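You operate a simulated robot arm through the tools that you are given. There is no shell and no other tool. Be economical: measure what you need, move in short steps, check, and stop when the job is done.

Carry out the task below with a simulated two-armed robot. There is one attempt and no reset: what you move stays moved.

Task
Put the parts bag labelled "returns" from the top of the white lectern on the floor of the folding crate. Take the white brush and put it on top of the flat brown carton. Take the outlet module that says "USB" from the top of the press bench and leave it on top of the orange strap roll. Take the white pad and put it on the flat card board. Fetch the black grommet and set it on top of the coiled grey lead. Put the yellow guard on top of the foot pad on the rack shelf seat on the fitting stand. The order is free. Set down upright: parts bag, outlet module, white pad.

Only the result counts: the job must be done as asked and must still hold three seconds after the hand-in. Knocking over, shifting, dropping, spilling or breaking anything else fails it.

Robot
Two 6-joint arms with fingered hands on one trunk, on a base that drives. Base frame: it is fixed to the floor where the robot stands at the start and does not move with it; the origin is under the middle of the robot, x ahead of it, y to its left, z up; the surface under the hand at the start is at about z = 0.82. Readings come in m, degrees, newtons and seconds.
The left shoulder is at the start at [0.07, 0.191, 1.385], the right one opposite. With the tool pointing down near the work surface each hand reaches from about 0.48 to 0.94 m from the robot's upright axis, wherever it stands, measured 20 degrees to its own side. Places, roughly: black grommet (4x4x3 cm) [4.4, -11, 0.9]; coiled grey lead [4.5, -11.5, 1]; flat brown carton (42x30x10 cm) [-4.3, 0.1, 0.2]; flat card board (25x17x1 cm) [4.4, -10.5, 0.9]; floor of the folding crate (26x20 cm) [0.78, 1.34, 0.8]; foot pad (8x12x4 cm) [-2.5, -12.6, 0.7]; orange strap roll (8x8x5 cm) [-2.9, 2.2, 0.9]; outlet module [-3.25, 2.25, 1]; parts bag [0.75, 0, 1]; white brush (6x3x20 cm) [-3, 2.1, 1]; white pad (7x4x6 cm) [4.5, -10, 0.9]; yellow guard (7x6x4 cm) [-3.5, -12.6, 0.7]. Payload 4.7 kg a hand.
The TCP of each hand is the grasp point between the finger pads, 0.036 m short of the fingertips. In the tool frame z runs along the fingers and y along their closing line. Largest opening 0.12 m; the body of the gripper starts 0.042 m behind the TCP. The gripper is a hand of 5 fingers: y runs from the thumb to the fingers, the wrist lies at [-0.018, -0.113, -0.198] in the tool frame, and closing takes about 1.5 s.
Orientation is that of the tool frame in the base frame, as a unit quaternion [w, x, y, z]. With the fingers straight down and the wrist toward the robot, the tool's x, y and z point along [0, 1, 0], [1, 0, 0] and [0, 0, -1] of the base frame.

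Tools
- The arms move only by the tool jog_arm. It takes "left_motion", "right_motion" or both (then of equal length, played together; a hand with none holds still); each is text: rows parted by semicolons, each of 7 numbers parted by spaces: the opening, from 0 (shut) to 1 (fully open), then the shift along the tool's x, y, z in units of 40 mm (1.0 is 40 mm), then the turn, a rotation vector about the tool's x, y, z in units of 8 degrees (1.0 is 8 degrees). In form: jaw dx dy dz ax ay az; .... A call has 1 to 20 rows; each row shifts and turns the commanded pose from where the row before left it, along the tool's axes as they then stand. A call with a number of a shift or a turn outside -1 to 1 is refused whole. A row lasts 0.2 s, in which the tool goes at most 0.05 m and 8.6 degrees; a call with a longer step from one row to the next is refused whole, and so is a gripper value outside its range. A pose out of reach is approached as far as the arm can. The call stops where the force on the tool passes 40 N (or 10 N more than at its start, if that is more) or the arm is blocked; 0.2 s more then pass. Each finger travels about 0.045 m/s and halts on what it meets, pressing with about 30 N; the grip force reading is that of the motor and also rises with nothing between the fingers. The clock runs only during rows and for 0.2 s after the last one: add rows that do not move to give the fingers time. It gives the time, the measured TCP pose, the force on the tool (base axes), the opening and the grip force at its end, in the units of the frame above (readings bear some noise), with the torque about the TCP (base axes, N m) and any sound that the robot's microphone picked up.
- Cameras (640 x 400 px; columns grow to the right, rows downward): "scene" is now at [0.1279, 0.0074, 1.5925]; the picture's right is [0.09, -1.00, 0.00], its down [-0.76, -0.07, -0.64] and it looks along [0.64, 0.05, -0.77] (base axes); focal length 292 px, centre (320, 200). "left" rides on the left gripper at [-0.073, -0.091, -0.143] in its tool frame; the picture's right is [-0.80, -0.28, 0.53], its down [0.53, -0.73, 0.42] and it looks along [0.27, 0.62, 0.74] (tool axes); focal length 234 px, centre (320, 200). "right" rides on the right gripper at [0.073, -0.091, -0.143] in its tool frame; the picture's right is [-0.80, 0.28, -0.53], its down [-0.53, -0.73, 0.42] and it looks along [-0.27, 0.62, 0.74] (tool axes); focal length 234 px, centre (320, 200). There is no depth. A picture from a camera that has moved, and an enlarged one, comes with that camera's place and axes in the base frame and with its lens.
- get_image(camera): a new picture of that camera. No time passes.
- raise_lower(by): slides the trunk up (or, below 0, down) by that many m; the arms and the scene camera ride with it, the base frame stays. It gives what a move gives, with no picture.
- base_move(legs): drives the robot by 1 to 6 legs, each [ahead, left, turn to the left] in m, m and degrees, along the robot's own axes; the way and the turn of a leg run together, so that a leg with both is an arc; at most 1.5 m and 180 degrees a leg. The arms and the cameras ride along, it lands a little off, and it stops where it bumps. It gives what a move gives.
- preshape(shape, hand): the hand has 5 fingers and takes this shape, open, in about a second: jaw (thumb against the fingers, like two jaws); tri (thumb and two fingers); tip (a fingertip pinch); poke (one finger out to press); point (the index stretched); flat (the hand flat); cup (the hand cupped); fist (a fist). The gripper value then closes the fingers along that shape, each until it touches; the sizes above hold for jaw. It gives what a move gives, with no picture.
- aim_head(pan, tilt): turns the head with the scene camera to pan (to the left, within 86 degrees either way) and tilt (down, from -29 to 69), counted from straight ahead of the robot. It gives what a move gives.
- zoom(camera, box): a new picture of the part [left, top, right, bottom] of that camera's present view, enlarged. No time passes.
- close_job(): hands the job in; it is judged then, once.

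Work in short steps. Places have to be worked out from the pictures, the camera data and where the tool is seen: move nearer, look again, correct. Check each grasp and each placing, and mend what went wrong. You have 186 turns and 174 pictures in all, those below and enlarged ones among them. Open the grippers and draw the arms clear of the work before you hand the job in, unless the task says otherwise; then end with one line.

The tools are called as name(argument=value, ...) on one line, values as JSON. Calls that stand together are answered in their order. jog_arm: Moves the arms, as the interface text tells. Its arguments: {"type":"object","properties":{"left_motion":{"type":"string"},"right_motion":{"type":"string"}},"required":[]} The other tools are called the same way: raise_lower (by) slides the trunk up or down; preshape (shape, hand) gives the hand a shape; base_move (legs) drives the base; aim_head (pan, tilt) turns the head that bears the scene camera; get_image (camera) takes a picture; zoom (camera, box) takes an enlarged picture of a part of a camera's view; close_job () hands the job in.

At the start:

```text
clock: 0.0
left_eef_pos: [0.6541, 0.2442, 1.1506]
left_tcp_rot: [0.002, 0.708, 0.706, 0.001]
left_contact_force: [0.2, -0.4, -0.3]
left_ft_torque: [0.01, 0.0, 0.0]
left_grip_width: 0.1195
left_gripper_force: 0.1
left_shape: jaw
right_eef_pos: [0.6415, -0.2966, 1.1505]
right_tcp_rot: [0.0, 0.707, 0.707, 0.0]
right_contact_force: [-0.5, -0.9, 0.5]
right_ft_torque: [-0.01, 0.02, 0.02]
right_grip_width: 0.1197
right_gripper_force: 0.1
right_shape: jaw
trunk travel left (down, up): [-0.862, 0.078]
robot x, y, heading: [0.001, 0.0003, 0.0]
head pan, tilt: [4.9, 50.0]
```

scene: 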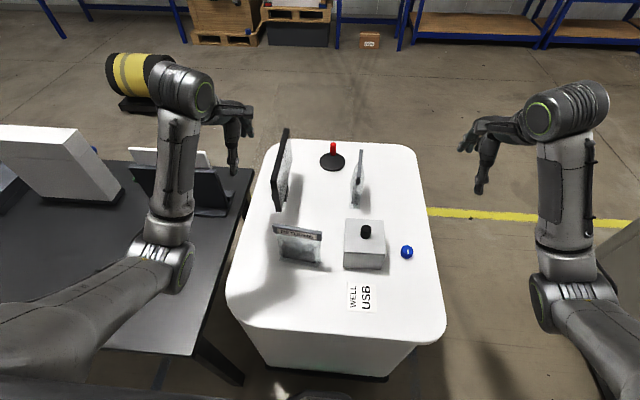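
right: 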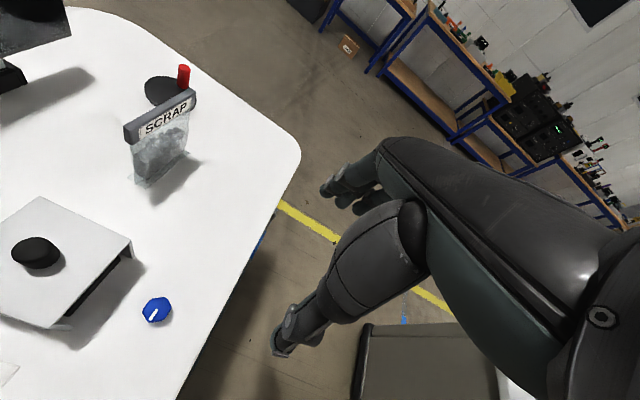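
left: 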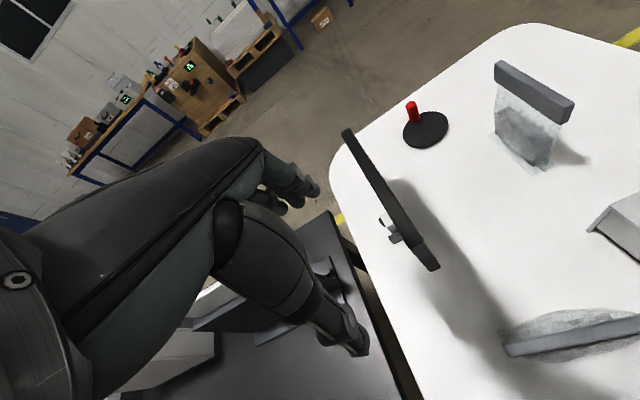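

I see two bags on the lectern; one reads SCRAP. I zoom in on the near one to read its label.

zoom(camera="scene", box=[240, 120, 440, 320])

aim_head(pan=55, tilt=35)

get_image(camera="scene")

```text
2.00 times, centred on (340, 220) of scene
camera zoom: at [0.1279, 0.0074, 1.5925], right [0.09, -1.0, 0.0], down [-0.76, -0.07, -0.64], along [0.64, 0.05, -0.77], focal length 583 px, centre (280, 160)
```

zoom: 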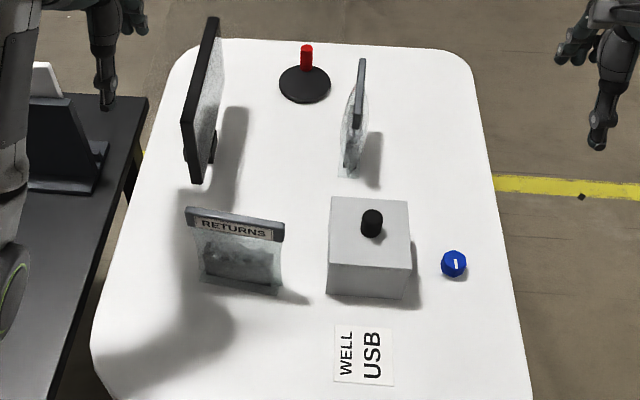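

```text
clock: 1.2
left_eef_pos: [0.6552, 0.2427, 1.1502]
left_tcp_rot: [0.002, 0.708, 0.707, 0.001]
left_contact_force: [0.3, 0.2, 0.1]
left_ft_torque: [0.01, -0.02, -0.04]
left_grip_width: 0.1194
left_gripper_force: 0.0
left_shape: jaw
right_eef_pos: [0.6419, -0.2971, 1.1508]
right_tcp_rot: [0.0, 0.707, 0.707, 0.0]
right_contact_force: [0.1, 0.4, -0.4]
right_ft_torque: [0.0, -0.02, 0.0]
right_grip_width: 0.1196
right_gripper_force: 0.1
right_shape: jaw
trunk travel left (down, up): [-0.862, 0.078]
robot x, y, heading: [-0.0009, 0.001, 0.1]
head pan, tilt: [55.0, 35.0]
```

```text
169 pictures are left
camera scene: at [0.1017, 0.073, 1.6142], right [0.82, -0.57, 0.0], down [-0.33, -0.47, -0.82], along [0.47, 0.67, -0.57], focal length 292 px, centre (320, 200)
```

scene: 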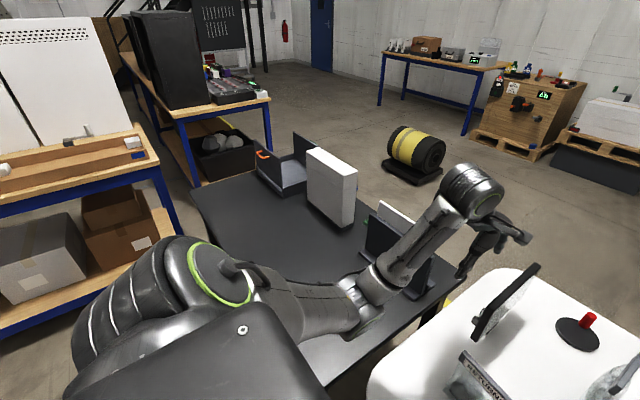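

RETURNS is the near bag: I judge its bar at about [0.528, 0.094], top z≈0.99, running nearly along y with about 10° of yaw. I move the left hand above it and look.

jog_arm(left_motion="1 -0.745 -0.635 0 0 0 0;1 -0.745 -0.635 0 0 0 0;1 -0.745 -0.635 0 0 0 0;1 -0.745 -0.635 0 0 0 0;1 -0.745 -0.635 0 0 0 0;1 0 0 0 0 0 0.65;1 0 0 0 0 0 0.65;1 0 0 0 0 0 0")

get_image(camera="left")

aim_head(pan=10, tilt=60)

get_image(camera="scene")

```text
clock: 2.5
left_eef_pos: [0.5848, 0.188, 1.1171]
left_tcp_rot: [-0.039, 0.682, 0.726, 0.081]
left_contact_force: [-0.6, 0.5, 0.6]
left_ft_torque: [-0.02, 0.02, 0.0]
left_grip_width: 0.1196
left_gripper_force: 0.1
left_shape: jaw
left hand out of reach, approached as far as the arm can: row 1, 2, 3, 5
right_eef_pos: [0.6425, -0.2936, 1.1497]
right_tcp_rot: [0.001, 0.707, 0.708, 0.0]
right_contact_force: [1.1, 0.7, 1.1]
right_ft_torque: [-0.05, 0.01, -0.01]
right_grip_width: 0.1199
right_gripper_force: 0.1
right_shape: jaw
trunk travel left (down, up): [-0.862, 0.078]
robot x, y, heading: [0.0011, -0.0005, 0.2]
head pan, tilt: [55.0, 35.0]
stopped in row 6 (left hand): the arm was blocked; the commanded pose is now the measured one
```

```text
168 pictures are left
camera left: at [0.4903, 0.0855, 1.2408], right [-0.2, -0.72, -0.67], down [-0.74, 0.55, -0.38], along [0.64, 0.42, -0.64], focal length 234 px, centre (320, 200)
```

left: 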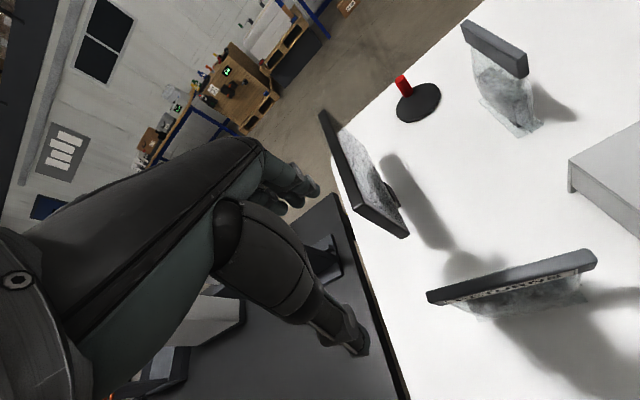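

```text
clock: 3.6
left_eef_pos: [0.5833, 0.1861, 1.119]
left_tcp_rot: [-0.038, 0.681, 0.726, 0.081]
left_contact_force: [0.3, -0.3, -1.6]
left_ft_torque: [0.01, -0.03, 0.0]
left_grip_width: 0.1197
left_gripper_force: 0.1
left_shape: jaw
right_eef_pos: [0.6428, -0.2966, 1.1507]
right_tcp_rot: [0.0, 0.707, 0.707, 0.0]
right_contact_force: [0.9, 0.2, 0.4]
right_ft_torque: [0.0, 0.01, 0.02]
right_grip_width: 0.1196
right_gripper_force: 0.1
right_shape: jaw
trunk travel left (down, up): [-0.862, 0.078]
robot x, y, heading: [0.0028, -0.006, -0.2]
head pan, tilt: [10.0, 60.0]
```

```text
167 pictures are left
camera scene: at [0.1168, 0.0129, 1.58], right [0.18, -0.98, 0.0], down [-0.85, -0.15, -0.5], along [0.49, 0.09, -0.87], focal length 292 px, centre (320, 200)
```

scene: 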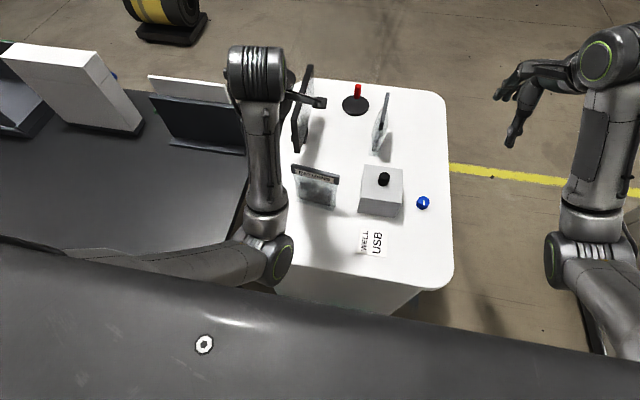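

The bag is too near the robot for the arm at this height. I back up 0.2 m.

base_move(legs=[[-0.2, 0, 0]])

get_image(camera="left")

get_image(camera="scene")

```text
clock: 5.2
left_eef_pos: [0.3878, 0.1828, 1.1176]
left_tcp_rot: [-0.04, 0.683, 0.724, 0.08]
left_contact_force: [-0.1, 0.3, 0.3]
left_ft_torque: [0.0, 0.02, -0.01]
left_grip_width: 0.1197
left_gripper_force: 0.0
left_shape: jaw
right_eef_pos: [0.4451, -0.297, 1.1492]
right_tcp_rot: [-0.001, 0.709, 0.705, -0.001]
right_contact_force: [0.0, 0.8, -0.4]
right_ft_torque: [-0.03, -0.03, 0.0]
right_grip_width: 0.1196
right_gripper_force: 0.1
right_shape: jaw
trunk travel left (down, up): [-0.862, 0.078]
robot x, y, heading: [-0.1987, 0.0009, -0.2]
head pan, tilt: [10.0, 60.0]
```

```text
166 pictures are left
camera left: at [0.2935, 0.0814, 1.24], right [-0.2, -0.72, -0.67], down [-0.74, 0.56, -0.37], along [0.64, 0.42, -0.64], focal length 234 px, centre (320, 200)
```

left: 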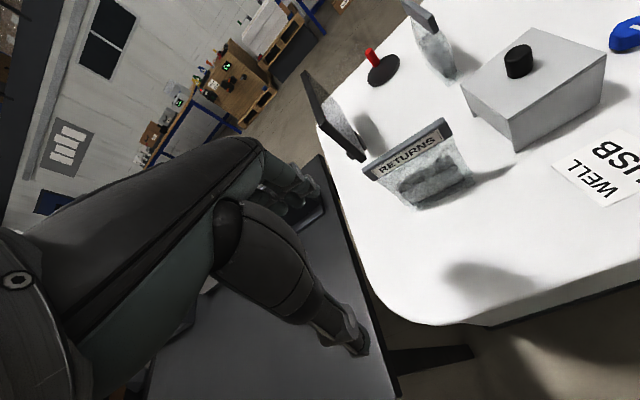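

```text
165 pictures are left
camera scene: at [-0.0793, 0.0122, 1.5797], right [0.17, -0.99, 0.0], down [-0.85, -0.15, -0.5], along [0.49, 0.09, -0.87], focal length 292 px, centre (320, 200)
```

scene: 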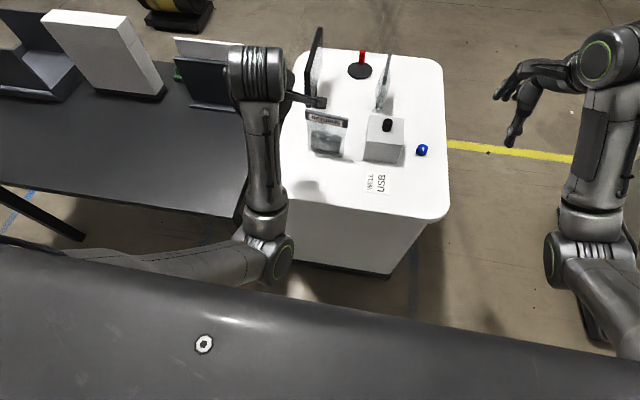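

Triangulating the two left views gives the bar centre at about [0.541, 0.090, 0.965] with a yaw of about 11.5°. I level the hand, set that yaw and go above it.

jog_arm(left_motion="1 0 0 0 0.03 -0.42 0.6;1 0 0 0 0.03 -0.42 0.6;1 0 0 0 0.03 -0.42 0.6;1 -0.3 0.84 0.19 0 0 0;1 -0.3 0.84 0.19 0 0 0;1 -0.3 0.84 0.19 0 0 0;1 -0.3 0.84 0.19 0 0 0;1 -0.3 0.84 0.19 0 0 0;1 0 0 0 0 0 0")

get_image(camera="left")

```text
clock: 7.2
left_eef_pos: [0.5428, 0.0888, 1.0737]
left_tcp_rot: [0.01, 0.773, 0.634, 0.011]
left_contact_force: [1.3, 0.2, 0.9]
left_ft_torque: [-0.03, -0.01, 0.0]
left_grip_width: 0.1199
left_gripper_force: 0.1
left_shape: jaw
left hand out of reach, approached as far as the arm can: row 2
right_eef_pos: [0.4435, -0.2981, 1.1501]
right_tcp_rot: [0.001, 0.709, 0.705, -0.001]
right_contact_force: [-1.3, 0.3, 1.0]
right_ft_torque: [0.01, 0.01, -0.01]
right_grip_width: 0.1196
right_gripper_force: 0.1
right_shape: jaw
trunk travel left (down, up): [-0.862, 0.078]
robot x, y, heading: [-0.1986, -0.0041, 0.0]
head pan, tilt: [10.0, 60.0]
```

```text
164 pictures are left
camera left: at [0.4343, 0.0345, 1.2137], right [-0.41, -0.74, -0.54], down [-0.6, 0.66, -0.45], along [0.68, 0.14, -0.72], focal length 234 px, centre (320, 200)
```

left: 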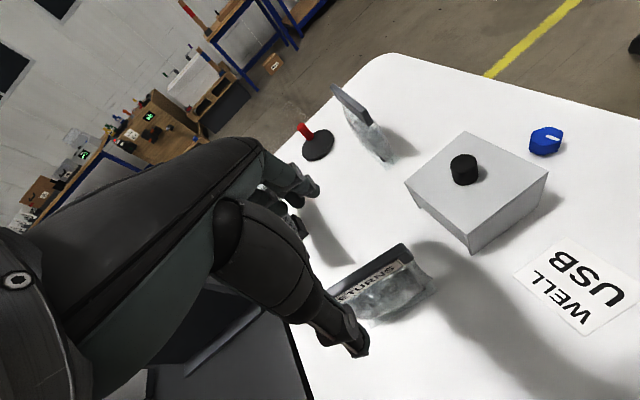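

The readings match: the bar is centred under the hand. I lower 0.108 m and check.

jog_arm(left_motion="1 0 0 0.9 0 0 0;1 0 0 0.9 0 0 0;1 0 0 0.9 0 0 0;1 0 0 0 0 0 0")

get_image(camera="left")

zoom(camera="scene", box=[220, 20, 460, 220])

```text
clock: 8.2
left_eef_pos: [0.5498, 0.0897, 0.9681]
left_tcp_rot: [0.01, 0.773, 0.635, 0.01]
left_contact_force: [-0.2, -0.7, -0.6]
left_ft_torque: [-0.01, -0.01, 0.0]
left_grip_width: 0.1199
left_gripper_force: 0.0
left_shape: jaw
right_eef_pos: [0.4426, -0.2998, 1.1503]
right_tcp_rot: [0.0, 0.708, 0.706, 0.0]
right_contact_force: [1.0, 0.0, -0.6]
right_ft_torque: [-0.04, -0.03, -0.01]
right_grip_width: 0.1195
right_gripper_force: 0.1
right_shape: jaw
trunk travel left (down, up): [-0.862, 0.078]
robot x, y, heading: [-0.2015, -0.0006, -0.1]
head pan, tilt: [10.0, 60.0]
```

```text
163 pictures are left
camera left: at [0.4413, 0.0356, 1.1086], right [-0.41, -0.74, -0.54], down [-0.6, 0.66, -0.44], along [0.68, 0.14, -0.72], focal length 234 px, centre (320, 200)
```

left: 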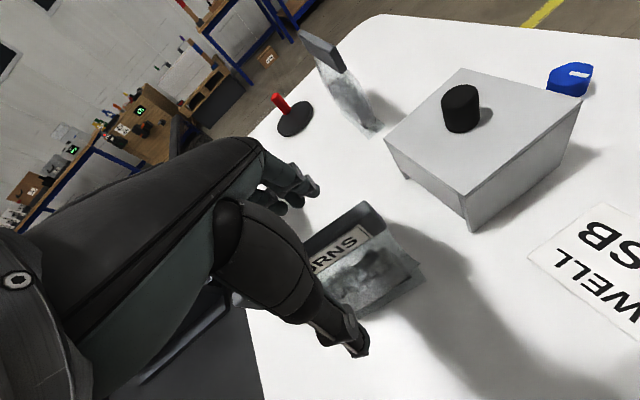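

```text
2.00 times, centred on (340, 120) of scene
camera zoom: at [-0.0812, 0.0122, 1.58], right [0.17, -0.99, 0.0], down [-0.85, -0.15, -0.5], along [0.49, 0.09, -0.87], focal length 583 px, centre (280, 360)
```

zoom: 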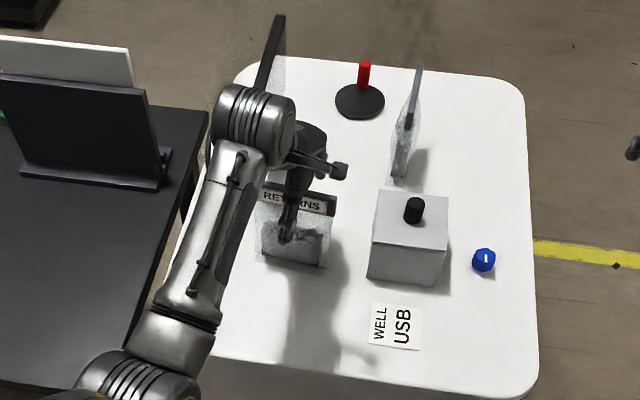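

The bar lies between thumb and fingers. I close the hand.

jog_arm(left_motion="0 0 0 0 0 0 0;0 0 0 0 0 0 0;0 0 0 0 0 0 0;0 0 0 0 0 0 0;0 0 0 0 0 0 0;0 0 0 0 0 0 0;0 0 0 0 0 0 0;0 0 0 0 0 0 0;0 0 0 0 0 0 0")

get_image(camera="left")

```text
clock: 10.2
left_eef_pos: [0.5485, 0.0898, 0.9687]
left_tcp_rot: [0.011, 0.773, 0.634, 0.011]
left_contact_force: [-0.4, 0.9, 0.2]
left_ft_torque: [-0.03, 0.0, -0.03]
left_grip_width: 0.0106
left_gripper_force: 29.8
left_shape: jaw
right_eef_pos: [0.4441, -0.2975, 1.15]
right_tcp_rot: [0.0, 0.708, 0.706, 0.0]
right_contact_force: [0.9, -0.7, 0.1]
right_ft_torque: [-0.01, -0.02, -0.01]
right_grip_width: 0.1197
right_gripper_force: 0.1
right_shape: jaw
trunk travel left (down, up): [-0.862, 0.078]
robot x, y, heading: [-0.2014, 0.0026, -0.5]
head pan, tilt: [10.0, 60.0]
```

```text
161 pictures are left
camera left: at [0.4412, 0.0358, 1.1089], right [-0.41, -0.74, -0.54], down [-0.6, 0.66, -0.44], along [0.68, 0.14, -0.72], focal length 234 px, centre (320, 200)
```

left: 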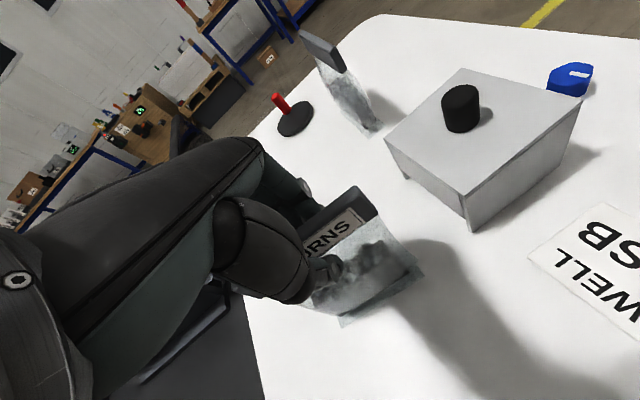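

Gripped at 10.6 mm. I lift straight up and watch.

jog_arm(left_motion="0 0 0 -0.7 0 0 0;0 0 0 -0.7 0 0 0;0 0 0 -0.7 0 0 0;0 0 0 -0.7 0 0 0;0 0 0 0 0 0 0")

raise_lower(by=0.07)

aim_head(pan=50, tilt=40)

get_image(camera="left")

get_image(camera="scene")

```text
clock: 11.4
left_eef_pos: [0.5444, 0.0878, 1.0804]
left_tcp_rot: [0.011, 0.773, 0.634, 0.01]
left_contact_force: [0.1, 0.3, -1.9]
left_ft_torque: [0.0, -0.01, 0.0]
left_grip_width: 0.0107
left_gripper_force: 29.6
left_shape: jaw
right_eef_pos: [0.4435, -0.2989, 1.1512]
right_tcp_rot: [0.0, 0.708, 0.706, -0.001]
right_contact_force: [-0.2, -0.4, 0.4]
right_ft_torque: [0.0, 0.01, 0.03]
right_grip_width: 0.1199
right_gripper_force: 0.1
right_shape: jaw
trunk travel left (down, up): [-0.862, 0.078]
robot x, y, heading: [-0.1994, 0.0005, -0.0]
head pan, tilt: [10.0, 60.0]
```

```text
clock: 12.4
left_eef_pos: [0.5446, 0.0897, 1.1495]
left_tcp_rot: [0.01, 0.772, 0.635, 0.01]
left_contact_force: [-0.8, 1.0, -0.8]
left_ft_torque: [-0.04, -0.04, 0.03]
left_grip_width: 0.0106
left_gripper_force: 29.8
left_shape: jaw
right_eef_pos: [0.4448, -0.2982, 1.2202]
right_tcp_rot: [-0.001, 0.709, 0.705, 0.0]
right_contact_force: [0.3, -0.2, 0.0]
right_ft_torque: [-0.02, -0.01, -0.03]
right_grip_width: 0.1198
right_gripper_force: 0.1
right_shape: jaw
trunk travel left (down, up): [-0.932, 0.008]
robot x, y, heading: [-0.1962, -0.0036, -0.3]
head pan, tilt: [10.0, 60.0]
```

```text
clock: 13.5
left_eef_pos: [0.5442, 0.0886, 1.1495]
left_tcp_rot: [0.01, 0.773, 0.635, 0.01]
left_contact_force: [0.2, 0.5, -1.5]
left_ft_torque: [-0.01, -0.02, -0.01]
left_grip_width: 0.0106
left_gripper_force: 29.9
left_shape: jaw
right_eef_pos: [0.443, -0.2993, 1.2209]
right_tcp_rot: [0.0, 0.708, 0.706, 0.0]
right_contact_force: [-1.1, -0.4, 0.2]
right_ft_torque: [-0.01, 0.01, -0.01]
right_grip_width: 0.1196
right_gripper_force: 0.0
right_shape: jaw
trunk travel left (down, up): [-0.932, 0.008]
robot x, y, heading: [-0.1971, 0.0031, -0.3]
head pan, tilt: [50.0, 40.0]
```

```text
160 pictures are left
camera left: at [0.4367, 0.0342, 1.2897], right [-0.41, -0.74, -0.54], down [-0.6, 0.66, -0.44], along [0.68, 0.14, -0.72], focal length 234 px, centre (320, 200)
```

left: 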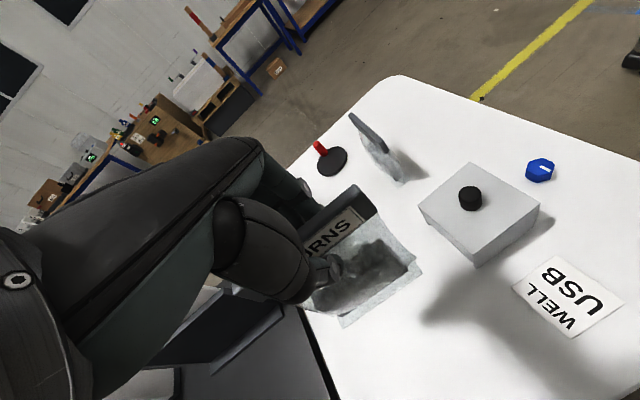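

```text
159 pictures are left
camera scene: at [-0.0917, 0.0658, 1.6767], right [0.76, -0.65, 0.0], down [-0.42, -0.49, -0.77], along [0.49, 0.58, -0.64], focal length 292 px, centre (320, 200)
```

scene: 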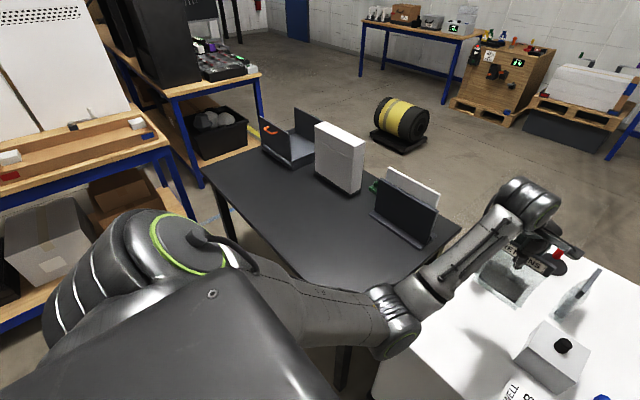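

The bag hangs free. I back off, slide left to face the crate at the far-left corner of the dark table, and look.

base_move(legs=[[-0.2, 0, 0], [0, 1.05, 0], [0.2, 0, 0]])

aim_head(pan=12, tilt=45)

get_image(camera="scene")

get_image(camera="left")

```text
clock: 21.3
left_eef_pos: [0.5335, 1.1652, 1.1516]
left_tcp_rot: [0.012, 0.763, 0.646, 0.011]
left_contact_force: [-0.5, -0.5, -1.4]
left_ft_torque: [0.0, 0.0, 0.06]
left_grip_width: 0.0105
left_gripper_force: 30.5
left_shape: jaw
right_eef_pos: [0.4425, 0.776, 1.2212]
right_tcp_rot: [0.001, 0.699, 0.716, 0.0]
right_contact_force: [-0.1, -0.3, -0.1]
right_ft_torque: [0.0, -0.02, 0.03]
right_grip_width: 0.1197
right_gripper_force: 0.1
right_shape: jaw
trunk travel left (down, up): [-0.932, 0.008]
robot x, y, heading: [-0.2005, 1.0546, 1.2]
head pan, tilt: [50.0, 40.0]
```

```text
clock: 22.4
left_eef_pos: [0.5342, 1.1656, 1.1501]
left_tcp_rot: [0.009, 0.764, 0.646, 0.011]
left_contact_force: [0.2, 0.3, -2.9]
left_ft_torque: [-0.02, 0.01, 0.02]
left_grip_width: 0.0105
left_gripper_force: 29.8
left_shape: jaw
right_eef_pos: [0.4444, 0.7756, 1.2206]
right_tcp_rot: [0.001, 0.699, 0.716, 0.001]
right_contact_force: [0.2, 0.4, 0.4]
right_ft_torque: [0.02, -0.05, -0.02]
right_grip_width: 0.1196
right_gripper_force: 0.0
right_shape: jaw
trunk travel left (down, up): [-0.932, 0.008]
robot x, y, heading: [-0.2046, 1.0541, 1.1]
head pan, tilt: [12.0, 45.0]
```

```text
158 pictures are left
camera scene: at [-0.0744, 1.0785, 1.6695], right [0.23, -0.97, 0.0], down [-0.69, -0.16, -0.71], along [0.69, 0.16, -0.71], focal length 292 px, centre (320, 200)
```

scene: 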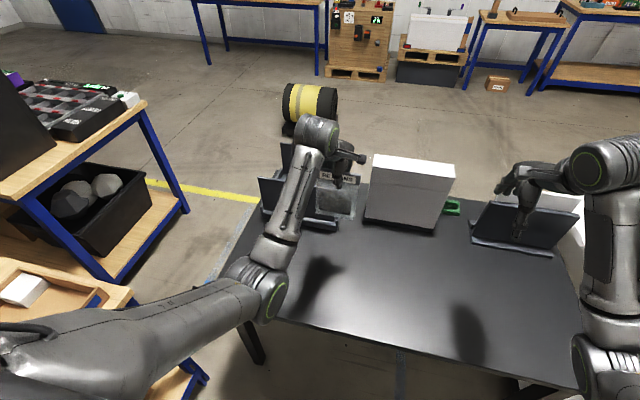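

```text
157 pictures are left
camera left: at [0.4287, 1.1088, 1.29], right [-0.39, -0.75, -0.54], down [-0.62, 0.65, -0.44], along [0.68, 0.16, -0.72], focal length 234 px, centre (320, 200)
```

left: 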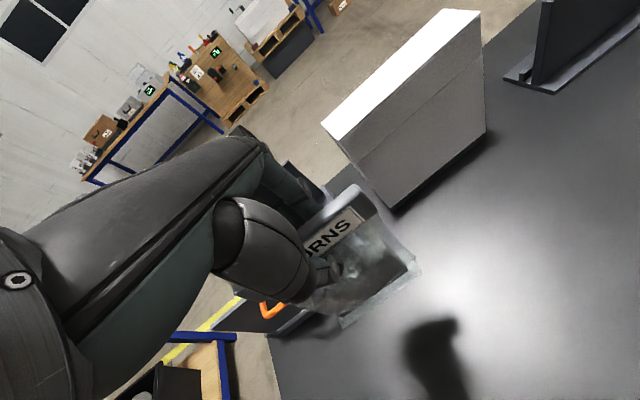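

The arm partly hides the crate. I zoom in.

zoom(camera="scene", box=[230, 100, 470, 260])

get_image(camera="right")

```text
2.50 times, centred on (350, 180) of scene
camera zoom: at [-0.0744, 1.0785, 1.6695], right [0.23, -0.97, 0.0], down [-0.69, -0.16, -0.71], along [0.69, 0.16, -0.71], focal length 729 px, centre (245, 250)
```

zoom: 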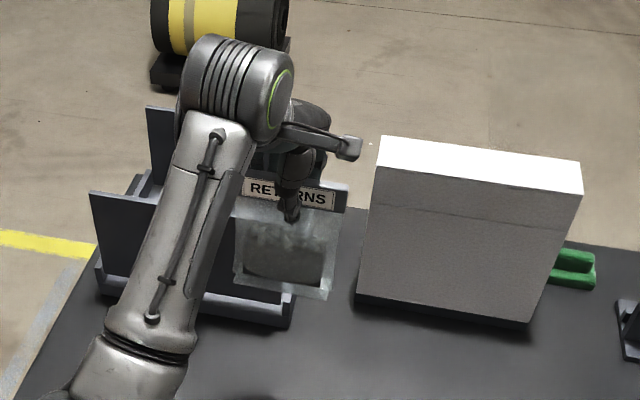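

```text
155 pictures are left
camera right: at [0.3527, 0.8461, 1.364], right [0.3, -0.8, 0.53], down [-0.72, -0.55, -0.42], along [0.63, -0.25, -0.74], focal length 234 px, centre (320, 200)
```

right: 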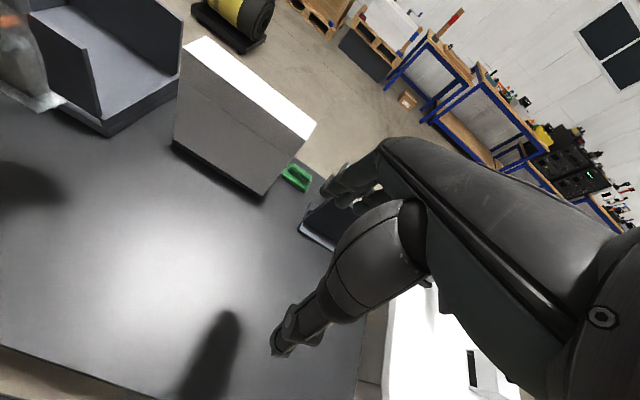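

The right wrist camera sees into the crate from its side. I yaw the right hand left to bring the whole crate into its view.

jog_arm(right_motion="1 0 0 0 0 0 -1;1 0 0 0 0 0 -1;1 0 0 0 0 0 -1;1 0 0 0 0 0 -1;1 0 0 0 0 0 0")

get_image(camera="right")

```text
clock: 23.6
left_eef_pos: [0.5356, 1.1655, 1.1491]
left_tcp_rot: [0.01, 0.763, 0.646, 0.011]
left_contact_force: [-0.6, -0.2, -2.6]
left_ft_torque: [-0.04, 0.0, -0.02]
left_grip_width: 0.0108
left_gripper_force: 29.8
left_shape: jaw
right_eef_pos: [0.4455, 0.7753, 1.2192]
right_tcp_rot: [0.0, 0.473, 0.881, 0.0]
right_contact_force: [-0.2, 1.0, -0.4]
right_ft_torque: [-0.02, 0.0, 0.03]
right_grip_width: 0.1196
right_gripper_force: 0.2
right_shape: jaw
trunk travel left (down, up): [-0.932, 0.008]
robot x, y, heading: [-0.2067, 1.0596, 1.4]
head pan, tilt: [12.0, 45.0]
```

```text
154 pictures are left
camera right: at [0.3306, 0.7857, 1.363], right [0.68, -0.52, 0.53], down [-0.32, -0.85, -0.42], along [0.66, 0.12, -0.74], focal length 234 px, centre (320, 200)
```

right: 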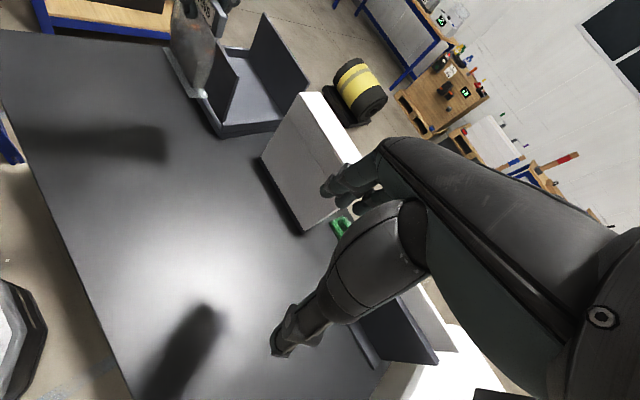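

The crate's outer box spans about x 0.63–0.88, y 1.16–1.48, walls up to z≈0.98, lying along the axes. I raise the bag, straighten its yaw, then move the base so the bag is nearly over the crate.

jog_arm(left_motion="0 0 0 -0.8 0 0 -0.4;0 0 0 -0.8 0 0 -0.4;0 0 0 0 0 0 -0.4;0 0 0 0 0 0 0")

base_move(legs=[[0, 0.15, -1.4], [0.13, 0, 0]])

get_image(camera="right")

get_image(camera="scene")

```text
clock: 24.6
left_eef_pos: [0.533, 1.1672, 1.2124]
left_tcp_rot: [0.011, 0.707, 0.707, 0.009]
left_contact_force: [0.6, 0.3, -2.0]
left_ft_torque: [-0.02, -0.01, -0.02]
left_grip_width: 0.0107
left_gripper_force: 30.1
left_shape: jaw
right_eef_pos: [0.4465, 0.7751, 1.2196]
right_tcp_rot: [0.0, 0.474, 0.88, -0.001]
right_contact_force: [0.6, 0.3, 0.0]
right_ft_torque: [-0.01, -0.02, -0.03]
right_grip_width: 0.1198
right_gripper_force: 0.0
right_shape: jaw
trunk travel left (down, up): [-0.932, 0.008]
robot x, y, heading: [-0.2001, 1.0547, 1.4]
head pan, tilt: [12.0, 45.0]
```

```text
clock: 26.8
left_eef_pos: [0.6596, 1.3043, 1.2135]
left_tcp_rot: [0.012, 0.715, 0.699, 0.011]
left_contact_force: [0.3, -0.1, -1.0]
left_ft_torque: [0.01, 0.0, 0.0]
left_grip_width: 0.0103
left_gripper_force: 29.8
left_shape: jaw
right_eef_pos: [0.5644, 0.9146, 1.2212]
right_tcp_rot: [0.0, 0.484, 0.875, -0.001]
right_contact_force: [-0.2, -0.7, 1.6]
right_ft_torque: [0.02, -0.04, 0.01]
right_grip_width: 0.1198
right_gripper_force: 0.0
right_shape: jaw
trunk travel left (down, up): [-0.932, 0.008]
robot x, y, heading: [-0.0734, 1.2117, 0.1]
head pan, tilt: [12.0, 45.0]
```

```text
153 pictures are left
camera right: at [0.4492, 0.9278, 1.3641], right [0.66, -0.53, 0.53], down [-0.34, -0.84, -0.42], along [0.67, 0.1, -0.74], focal length 234 px, centre (320, 200)
```

right: 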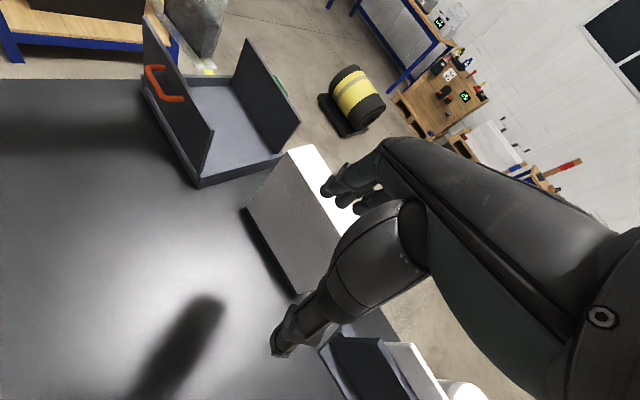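

```text
152 pictures are left
camera scene: at [0.0508, 1.2296, 1.6697], right [0.21, -0.98, 0.0], down [-0.69, -0.15, -0.71], along [0.69, 0.15, -0.71], focal length 292 px, centre (320, 200)
```

scene: 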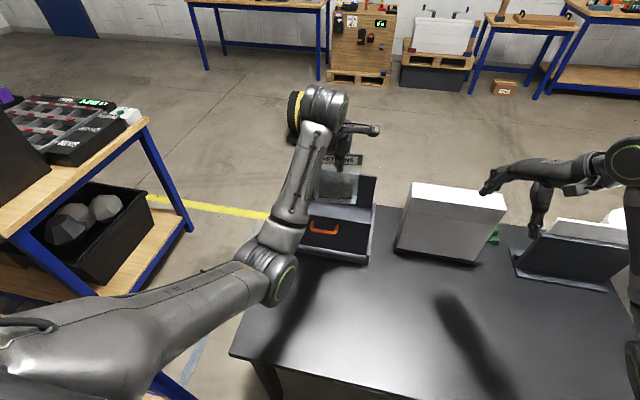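

The crate's centre comes out at about [0.775, 1.33]. I move the bag over it.

jog_arm(left_motion="0 0.18 0.715 0 0 0 0;0 0.18 0.715 0 0 0 0;0 0.18 0.715 0 0 0 0;0 0.18 0.715 0 0 0 0;0 0 0 0 0 0 0")

get_image(camera="right")

zoom(camera="scene", box=[230, 80, 470, 280])

```text
clock: 28.0
left_eef_pos: [0.7735, 1.3286, 1.2162]
left_tcp_rot: [0.011, 0.715, 0.698, 0.01]
left_contact_force: [-0.3, 0.1, -1.8]
left_ft_torque: [0.01, 0.02, 0.01]
left_grip_width: 0.0106
left_gripper_force: 30.2
left_shape: jaw
right_eef_pos: [0.5663, 0.9141, 1.2185]
right_tcp_rot: [0.0, 0.484, 0.875, 0.0]
right_contact_force: [0.4, -0.6, 0.7]
right_ft_torque: [-0.01, 0.0, -0.01]
right_grip_width: 0.1197
right_gripper_force: 0.1
right_shape: jaw
trunk travel left (down, up): [-0.932, 0.008]
robot x, y, heading: [-0.0742, 1.2157, 0.1]
head pan, tilt: [12.0, 45.0]
```

```text
151 pictures are left
camera right: at [0.4507, 0.927, 1.3632], right [0.66, -0.53, 0.53], down [-0.34, -0.84, -0.42], along [0.67, 0.1, -0.74], focal length 234 px, centre (320, 200)
```

right: 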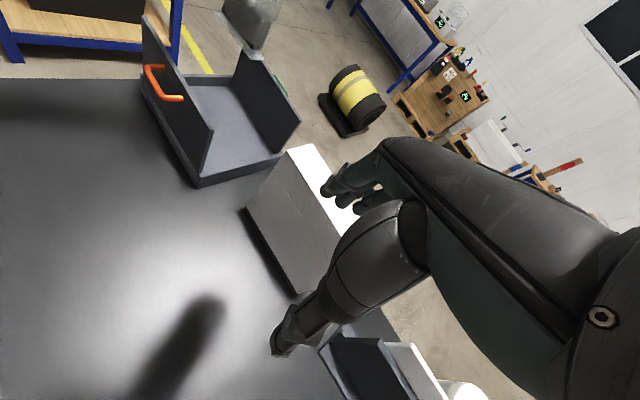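

```text
2.00 times, centred on (350, 180) of scene
camera zoom: at [0.0528, 1.2286, 1.6695], right [0.21, -0.98, 0.0], down [-0.69, -0.15, -0.71], along [0.69, 0.15, -0.71], focal length 583 px, centre (260, 240)
```

zoom: 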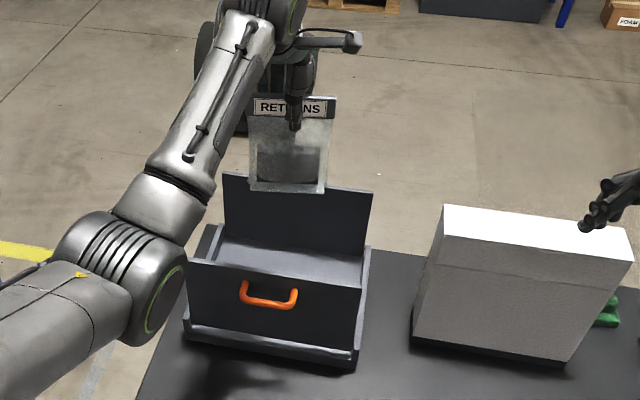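

The bag is lined up over the crate floor between the front and back walls (inner x about 0.66–0.87). I lower most of the way and look.

jog_arm(left_motion="0 0 -0.15 0.9 0 0 0;0 0 -0.1 0.9 0 0 0;0 0 -0.05 0.9 0 0 0;0 0 -0.05 0.9 0 0 0;0 0 -0.05 0.9 0 0 0;0 0 0 0.6 0 0 0;0 0 0 0 0 0 0")

get_image(camera="right")

zoom(camera="scene", box=[230, 80, 470, 280])

```text
clock: 29.6
left_eef_pos: [0.7626, 1.3275, 1.0121]
left_tcp_rot: [0.012, 0.715, 0.699, 0.009]
left_contact_force: [-0.4, -0.6, -1.6]
left_ft_torque: [-0.05, 0.0, -0.01]
left_grip_width: 0.0105
left_gripper_force: 29.7
left_shape: jaw
right_eef_pos: [0.567, 0.9145, 1.2199]
right_tcp_rot: [0.0, 0.484, 0.875, -0.001]
right_contact_force: [-0.4, 0.3, 0.1]
right_ft_torque: [0.0, -0.02, -0.03]
right_grip_width: 0.1197
right_gripper_force: 0.1
right_shape: jaw
trunk travel left (down, up): [-0.932, 0.008]
robot x, y, heading: [-0.0774, 1.2054, 0.1]
head pan, tilt: [12.0, 45.0]
```

```text
149 pictures are left
camera right: at [0.4515, 0.9268, 1.3628], right [0.66, -0.53, 0.53], down [-0.34, -0.84, -0.42], along [0.67, 0.1, -0.74], focal length 234 px, centre (320, 200)
```

right: 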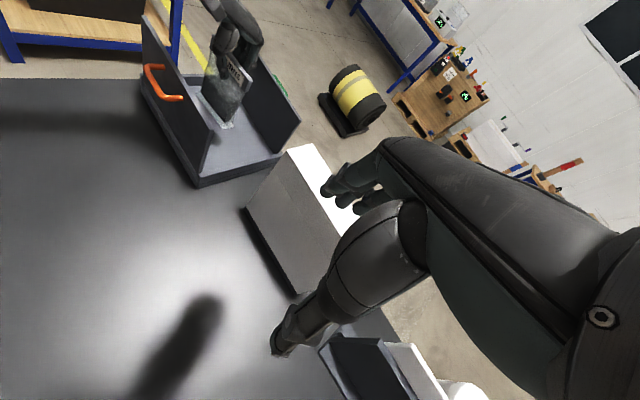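

```text
2.00 times, centred on (350, 180) of scene
camera zoom: at [0.0537, 1.2284, 1.6694], right [0.21, -0.98, 0.0], down [-0.69, -0.15, -0.71], along [0.69, 0.15, -0.71], focal length 583 px, centre (260, 240)
```

zoom: 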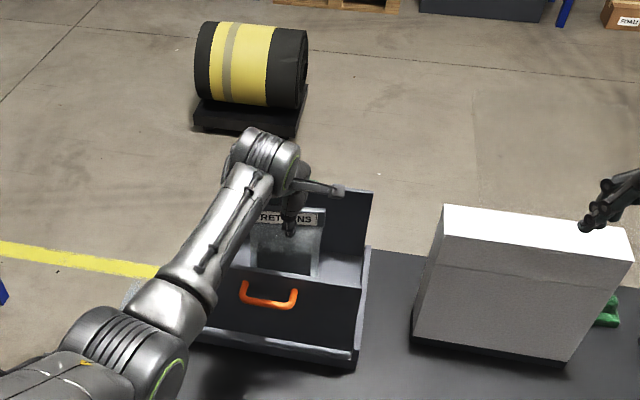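

The bag is well inside the crate, about 5 cm above the floor. I continue in small steps.

jog_arm(left_motion="0 0 0.02 0.25 0 0 0;0 0 0.02 0.25 0 0 0;0 0 0.02 0.25 0 0 0;0 0 0.02 0.2 0 0 0;0 0 0 0 0 0 0")

```text
clock: 30.8
left_eef_pos: [0.7692, 1.328, 0.9739]
left_tcp_rot: [0.011, 0.714, 0.699, 0.01]
left_contact_force: [-0.8, -0.3, -1.7]
left_ft_torque: [0.02, 0.02, -0.02]
left_grip_width: 0.0104
left_gripper_force: 29.6
left_shape: jaw
right_eef_pos: [0.5656, 0.9134, 1.2182]
right_tcp_rot: [-0.001, 0.483, 0.875, -0.001]
right_contact_force: [0.2, -0.6, 0.9]
right_ft_torque: [-0.02, -0.03, -0.02]
right_grip_width: 0.12
right_gripper_force: 0.2
right_shape: jaw
trunk travel left (down, up): [-0.932, 0.008]
robot x, y, heading: [-0.0788, 1.2081, 0.1]
head pan, tilt: [12.0, 45.0]
```

Still no contact; I go on by 4 mm steps.

jog_arm(left_motion="0 0 0 0.1 0 0 0;0 0 0 0.1 0 0 0;0 0 0 0.1 0 0 0;0 0 0 0 0 0 0")

zoom(camera="right", box=[120, 0, 320, 200])

```text
clock: 31.8
left_eef_pos: [0.7697, 1.3303, 0.9611]
left_tcp_rot: [0.012, 0.715, 0.699, 0.01]
left_contact_force: [-0.3, 0.2, -1.8]
left_ft_torque: [-0.04, 0.0, 0.04]
left_grip_width: 0.0105
left_gripper_force: 30.2
left_shape: jaw
right_eef_pos: [0.5674, 0.9139, 1.2193]
right_tcp_rot: [-0.001, 0.484, 0.875, -0.001]
right_contact_force: [-0.2, 0.3, 0.0]
right_ft_torque: [-0.01, 0.01, -0.01]
right_grip_width: 0.1198
right_gripper_force: 0.1
right_shape: jaw
trunk travel left (down, up): [-0.932, 0.008]
robot x, y, heading: [-0.081, 1.205, 0.1]
head pan, tilt: [12.0, 45.0]
```

```text
2.00 times, centred on (220, 100) of right
camera zoom: at [0.4516, 0.9268, 1.3628], right [0.66, -0.53, 0.53], down [-0.34, -0.84, -0.42], along [0.67, 0.1, -0.74], focal length 468 px, centre (520, 400)
```

zoom: 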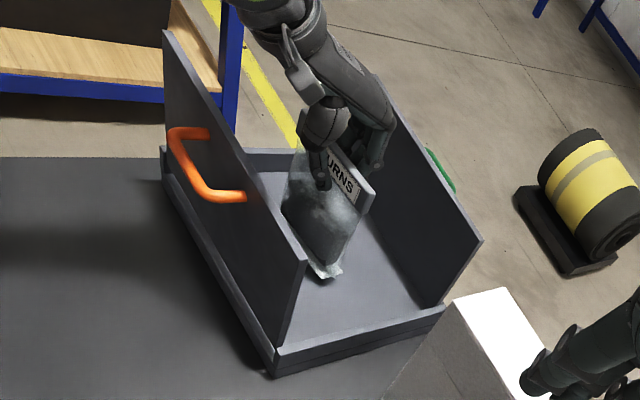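

Nearly down; I continue with small steps.

jog_arm(left_motion="0 0 0 0.1 0 0 0;0 0 0 0.1 0 0 0;0 0 0 0 0 0 0")

```text
clock: 32.6
left_eef_pos: [0.7702, 1.3284, 0.9546]
left_tcp_rot: [0.011, 0.715, 0.699, 0.009]
left_contact_force: [0.7, -0.1, -1.6]
left_ft_torque: [-0.02, 0.01, -0.03]
left_grip_width: 0.0105
left_gripper_force: 30.5
left_shape: jaw
right_eef_pos: [0.5663, 0.9148, 1.2202]
right_tcp_rot: [0.0, 0.483, 0.875, -0.001]
right_contact_force: [0.3, -0.4, -0.7]
right_ft_torque: [0.01, 0.04, 0.03]
right_grip_width: 0.1197
right_gripper_force: 0.2
right_shape: jaw
trunk travel left (down, up): [-0.932, 0.008]
robot x, y, heading: [-0.08, 1.2123, 0.3]
head pan, tilt: [12.0, 45.0]
```

jog_arm(left_motion="0 0 0 0.1 0 0 0;0 0 0 0.1 0 0 0;0 0 0 0 0 0 0")

zoom(camera="right", box=[170, 50, 270, 150])

```text
clock: 33.4
left_eef_pos: [0.7717, 1.3289, 0.9462]
left_tcp_rot: [0.011, 0.715, 0.699, 0.01]
left_contact_force: [-0.7, -0.8, -1.4]
left_ft_torque: [-0.03, -0.01, 0.02]
left_grip_width: 0.0105
left_gripper_force: 30.1
left_shape: jaw
right_eef_pos: [0.5665, 0.9134, 1.2199]
right_tcp_rot: [0.0, 0.484, 0.875, -0.001]
right_contact_force: [0.0, 0.1, -0.2]
right_ft_torque: [-0.02, 0.01, -0.03]
right_grip_width: 0.1199
right_gripper_force: 0.1
right_shape: jaw
trunk travel left (down, up): [-0.932, 0.008]
robot x, y, heading: [-0.0784, 1.2126, -0.1]
head pan, tilt: [12.0, 45.0]
```

```text
4.00 times, centred on (220, 100) of right
camera zoom: at [0.4514, 0.9269, 1.3629], right [0.66, -0.53, 0.53], down [-0.34, -0.84, -0.42], along [0.67, 0.1, -0.74], focal length 937 px, centre (720, 600)
```

zoom: 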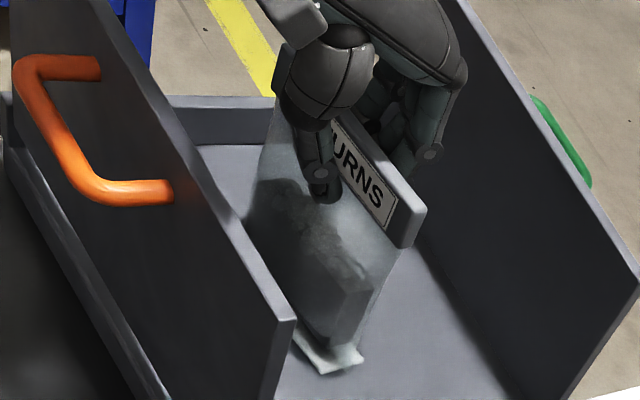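

jog_arm(left_motion="0 0 0 0.1 0 0 0;0 0 0 0.1 0 0 0;0 0 0 0 0 0 0")

```text
clock: 34.2
left_eef_pos: [0.7725, 1.3283, 0.9388]
left_tcp_rot: [0.012, 0.715, 0.699, 0.01]
left_contact_force: [-1.5, 0.8, 5.7]
left_ft_torque: [0.04, 0.02, 0.01]
left_grip_width: 0.0104
left_gripper_force: 29.9
left_shape: jaw
right_eef_pos: [0.5657, 0.9142, 1.2191]
right_tcp_rot: [0.0, 0.484, 0.875, 0.0]
right_contact_force: [-0.8, -0.4, 0.8]
right_ft_torque: [0.06, 0.03, -0.03]
right_grip_width: 0.1197
right_gripper_force: 0.1
right_shape: jaw
trunk travel left (down, up): [-0.932, 0.008]
robot x, y, heading: [-0.0756, 1.2118, 0.0]
head pan, tilt: [12.0, 45.0]
```

Contact at z=0.939. I open the hand halfway and check the bag stands.

jog_arm(left_motion="0.25 0 0 0 0 0 0;0.4 0 0 0 0 0 0;0.5 0 0 0 0 0 0;0.5 0 0 0 0 0 0;0.5 0 0 0 0 0 0")

zoom(camera="right", box=[145, 25, 295, 175])

```text
clock: 35.4
left_eef_pos: [0.7723, 1.3274, 0.9372]
left_tcp_rot: [0.011, 0.715, 0.699, 0.009]
left_contact_force: [0.4, 0.7, -0.3]
left_ft_torque: [-0.01, 0.01, -0.01]
left_grip_width: 0.0596
left_gripper_force: 0.1
left_shape: jaw
right_eef_pos: [0.5673, 0.9143, 1.2195]
right_tcp_rot: [0.0, 0.483, 0.876, -0.001]
right_contact_force: [-0.1, -0.2, -1.3]
right_ft_torque: [0.02, 0.0, -0.04]
right_grip_width: 0.1197
right_gripper_force: 0.1
right_shape: jaw
trunk travel left (down, up): [-0.932, 0.008]
robot x, y, heading: [-0.0773, 1.2117, 0.0]
head pan, tilt: [12.0, 45.0]
```

```text
2.67 times, centred on (220, 100) of right
camera zoom: at [0.4514, 0.9268, 1.3628], right [0.66, -0.53, 0.53], down [-0.34, -0.84, -0.42], along [0.67, 0.1, -0.74], focal length 624 px, centre (587, 467)
```

zoom: 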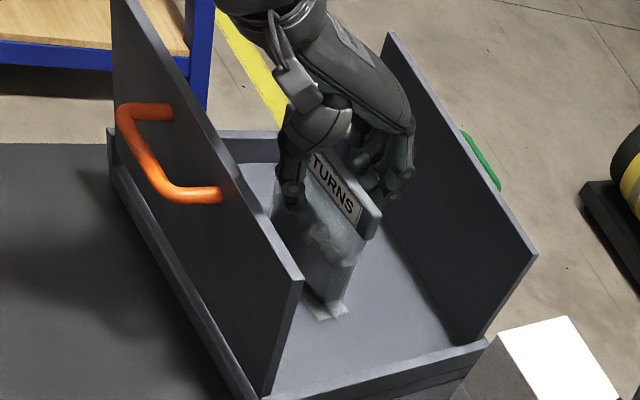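

The bag stands on its own. I raise the hand straight up and check.

jog_arm(left_motion="0.5 0 0 -0.3 0 0 0;0.5 0 0 -0.5 0 0 0;0.5 0 0 -0.8 0 0 0;0.5 0 0 -0.9 0 0 0;0.5 0 0 -0.9 0 0 0;0.5 0 0 -0.9 0 0 0;0.5 0 0 -0.9 0 0 0")

zoom(camera="right", box=[145, 25, 295, 175])

```text
clock: 37.0
left_eef_pos: [0.7647, 1.329, 1.1455]
left_tcp_rot: [0.011, 0.715, 0.699, 0.01]
left_contact_force: [-0.5, -0.6, 0.0]
left_ft_torque: [-0.02, 0.02, 0.02]
left_grip_width: 0.0598
left_gripper_force: 0.1
left_shape: jaw
right_eef_pos: [0.5661, 0.9131, 1.2191]
right_tcp_rot: [0.0, 0.484, 0.875, 0.0]
right_contact_force: [-0.7, 0.3, 0.0]
right_ft_torque: [0.03, -0.01, -0.02]
right_grip_width: 0.1199
right_gripper_force: 0.0
right_shape: jaw
trunk travel left (down, up): [-0.932, 0.008]
robot x, y, heading: [-0.077, 1.2099, 0.2]
head pan, tilt: [12.0, 45.0]
```

```text
2.67 times, centred on (220, 100) of right
camera zoom: at [0.4506, 0.9266, 1.3631], right [0.66, -0.53, 0.53], down [-0.34, -0.84, -0.42], along [0.67, 0.1, -0.74], focal length 624 px, centre (587, 467)
```

zoom: 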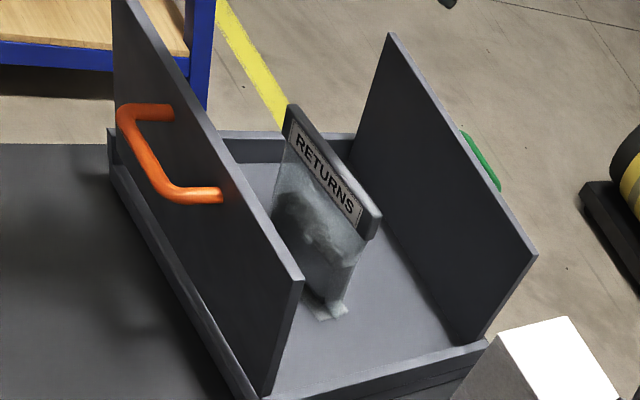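

The returns bag stands upright in the crate. Next the press bench behind me: I back away and turn right by 90°, then look toward the rest.

base_move(legs=[[-0.7, -0.2, 0], [0, 0, -90]])

aim_head(pan=-80, tilt=20)

get_image(camera="scene")

aim_head(pan=-20, tilt=15)

get_image(camera="scene")

```text
clock: 45.0
left_eef_pos: [-0.6346, 0.1621, 1.1442]
left_tcp_rot: [0.015, 1.0, 0.004, -0.001]
left_contact_force: [-0.7, 0.5, 0.0]
left_ft_torque: [0.0, -0.02, 0.01]
left_grip_width: 0.0597
left_gripper_force: 0.2
left_shape: jaw
right_eef_pos: [-1.0537, 0.3509, 1.2189]
right_tcp_rot: [0.0, 0.957, 0.289, -0.001]
right_contact_force: [0.4, -0.7, 0.1]
right_ft_torque: [0.03, 0.01, 0.0]
right_grip_width: 0.1197
right_gripper_force: 0.0
right_shape: jaw
trunk travel left (down, up): [-0.932, 0.008]
robot x, y, heading: [-0.7759, 0.9997, -88.5]
head pan, tilt: [12.0, 45.0]
```

```text
clock: 46.6
left_eef_pos: [-0.635, 0.1626, 1.1435]
left_tcp_rot: [0.015, 1.0, 0.003, -0.001]
left_contact_force: [-0.2, 0.0, -0.1]
left_ft_torque: [-0.02, -0.01, 0.0]
left_grip_width: 0.0597
left_gripper_force: 0.1
left_shape: jaw
right_eef_pos: [-1.0539, 0.3493, 1.2196]
right_tcp_rot: [0.001, 0.957, 0.29, 0.001]
right_contact_force: [-1.1, -0.2, -0.1]
right_ft_torque: [-0.02, -0.01, 0.01]
right_grip_width: 0.1196
right_gripper_force: 0.1
right_shape: jaw
trunk travel left (down, up): [-0.932, 0.008]
robot x, y, heading: [-0.7737, 1.0038, -88.4]
head pan, tilt: [-80.0, 20.0]
```

```text
143 pictures are left
camera scene: at [-0.8649, 0.9336, 1.7081], right [-0.2, 0.98, 0.0], down [0.34, 0.07, -0.94], along [-0.92, -0.19, -0.34], focal length 292 px, centre (320, 200)
```

scene: 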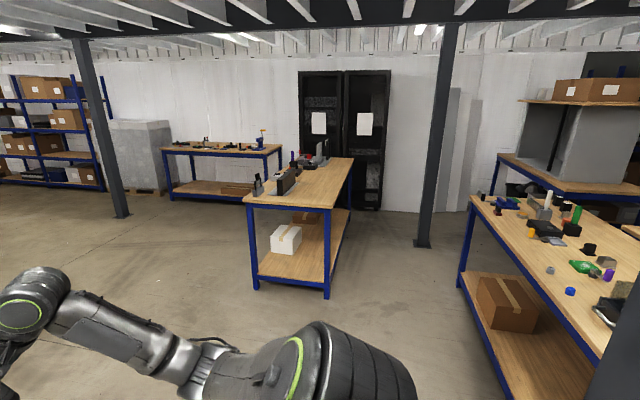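

```text
clock: 48.0
left_eef_pos: [-0.6356, 0.1627, 1.1454]
left_tcp_rot: [0.014, 1.0, 0.003, 0.0]
left_contact_force: [0.6, 0.6, -0.6]
left_ft_torque: [0.05, 0.02, 0.0]
left_grip_width: 0.0595
left_gripper_force: 0.1
left_shape: jaw
right_eef_pos: [-1.0545, 0.3505, 1.2198]
right_tcp_rot: [0.0, 0.957, 0.289, 0.001]
right_contact_force: [0.3, -0.2, -1.2]
right_ft_torque: [0.02, -0.02, 0.0]
right_grip_width: 0.1194
right_gripper_force: 0.1
right_shape: jaw
trunk travel left (down, up): [-0.932, 0.008]
robot x, y, heading: [-0.7747, 1.0048, -88.4]
head pan, tilt: [-20.0, 15.0]
```

```text
142 pictures are left
camera scene: at [-0.8032, 0.8639, 1.7162], right [-0.95, 0.31, 0.0], down [0.08, 0.25, -0.97], along [-0.3, -0.92, -0.26], focal length 292 px, centre (320, 200)
```

scene: 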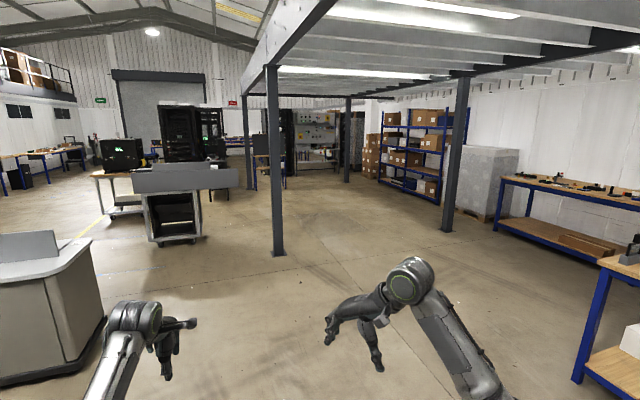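

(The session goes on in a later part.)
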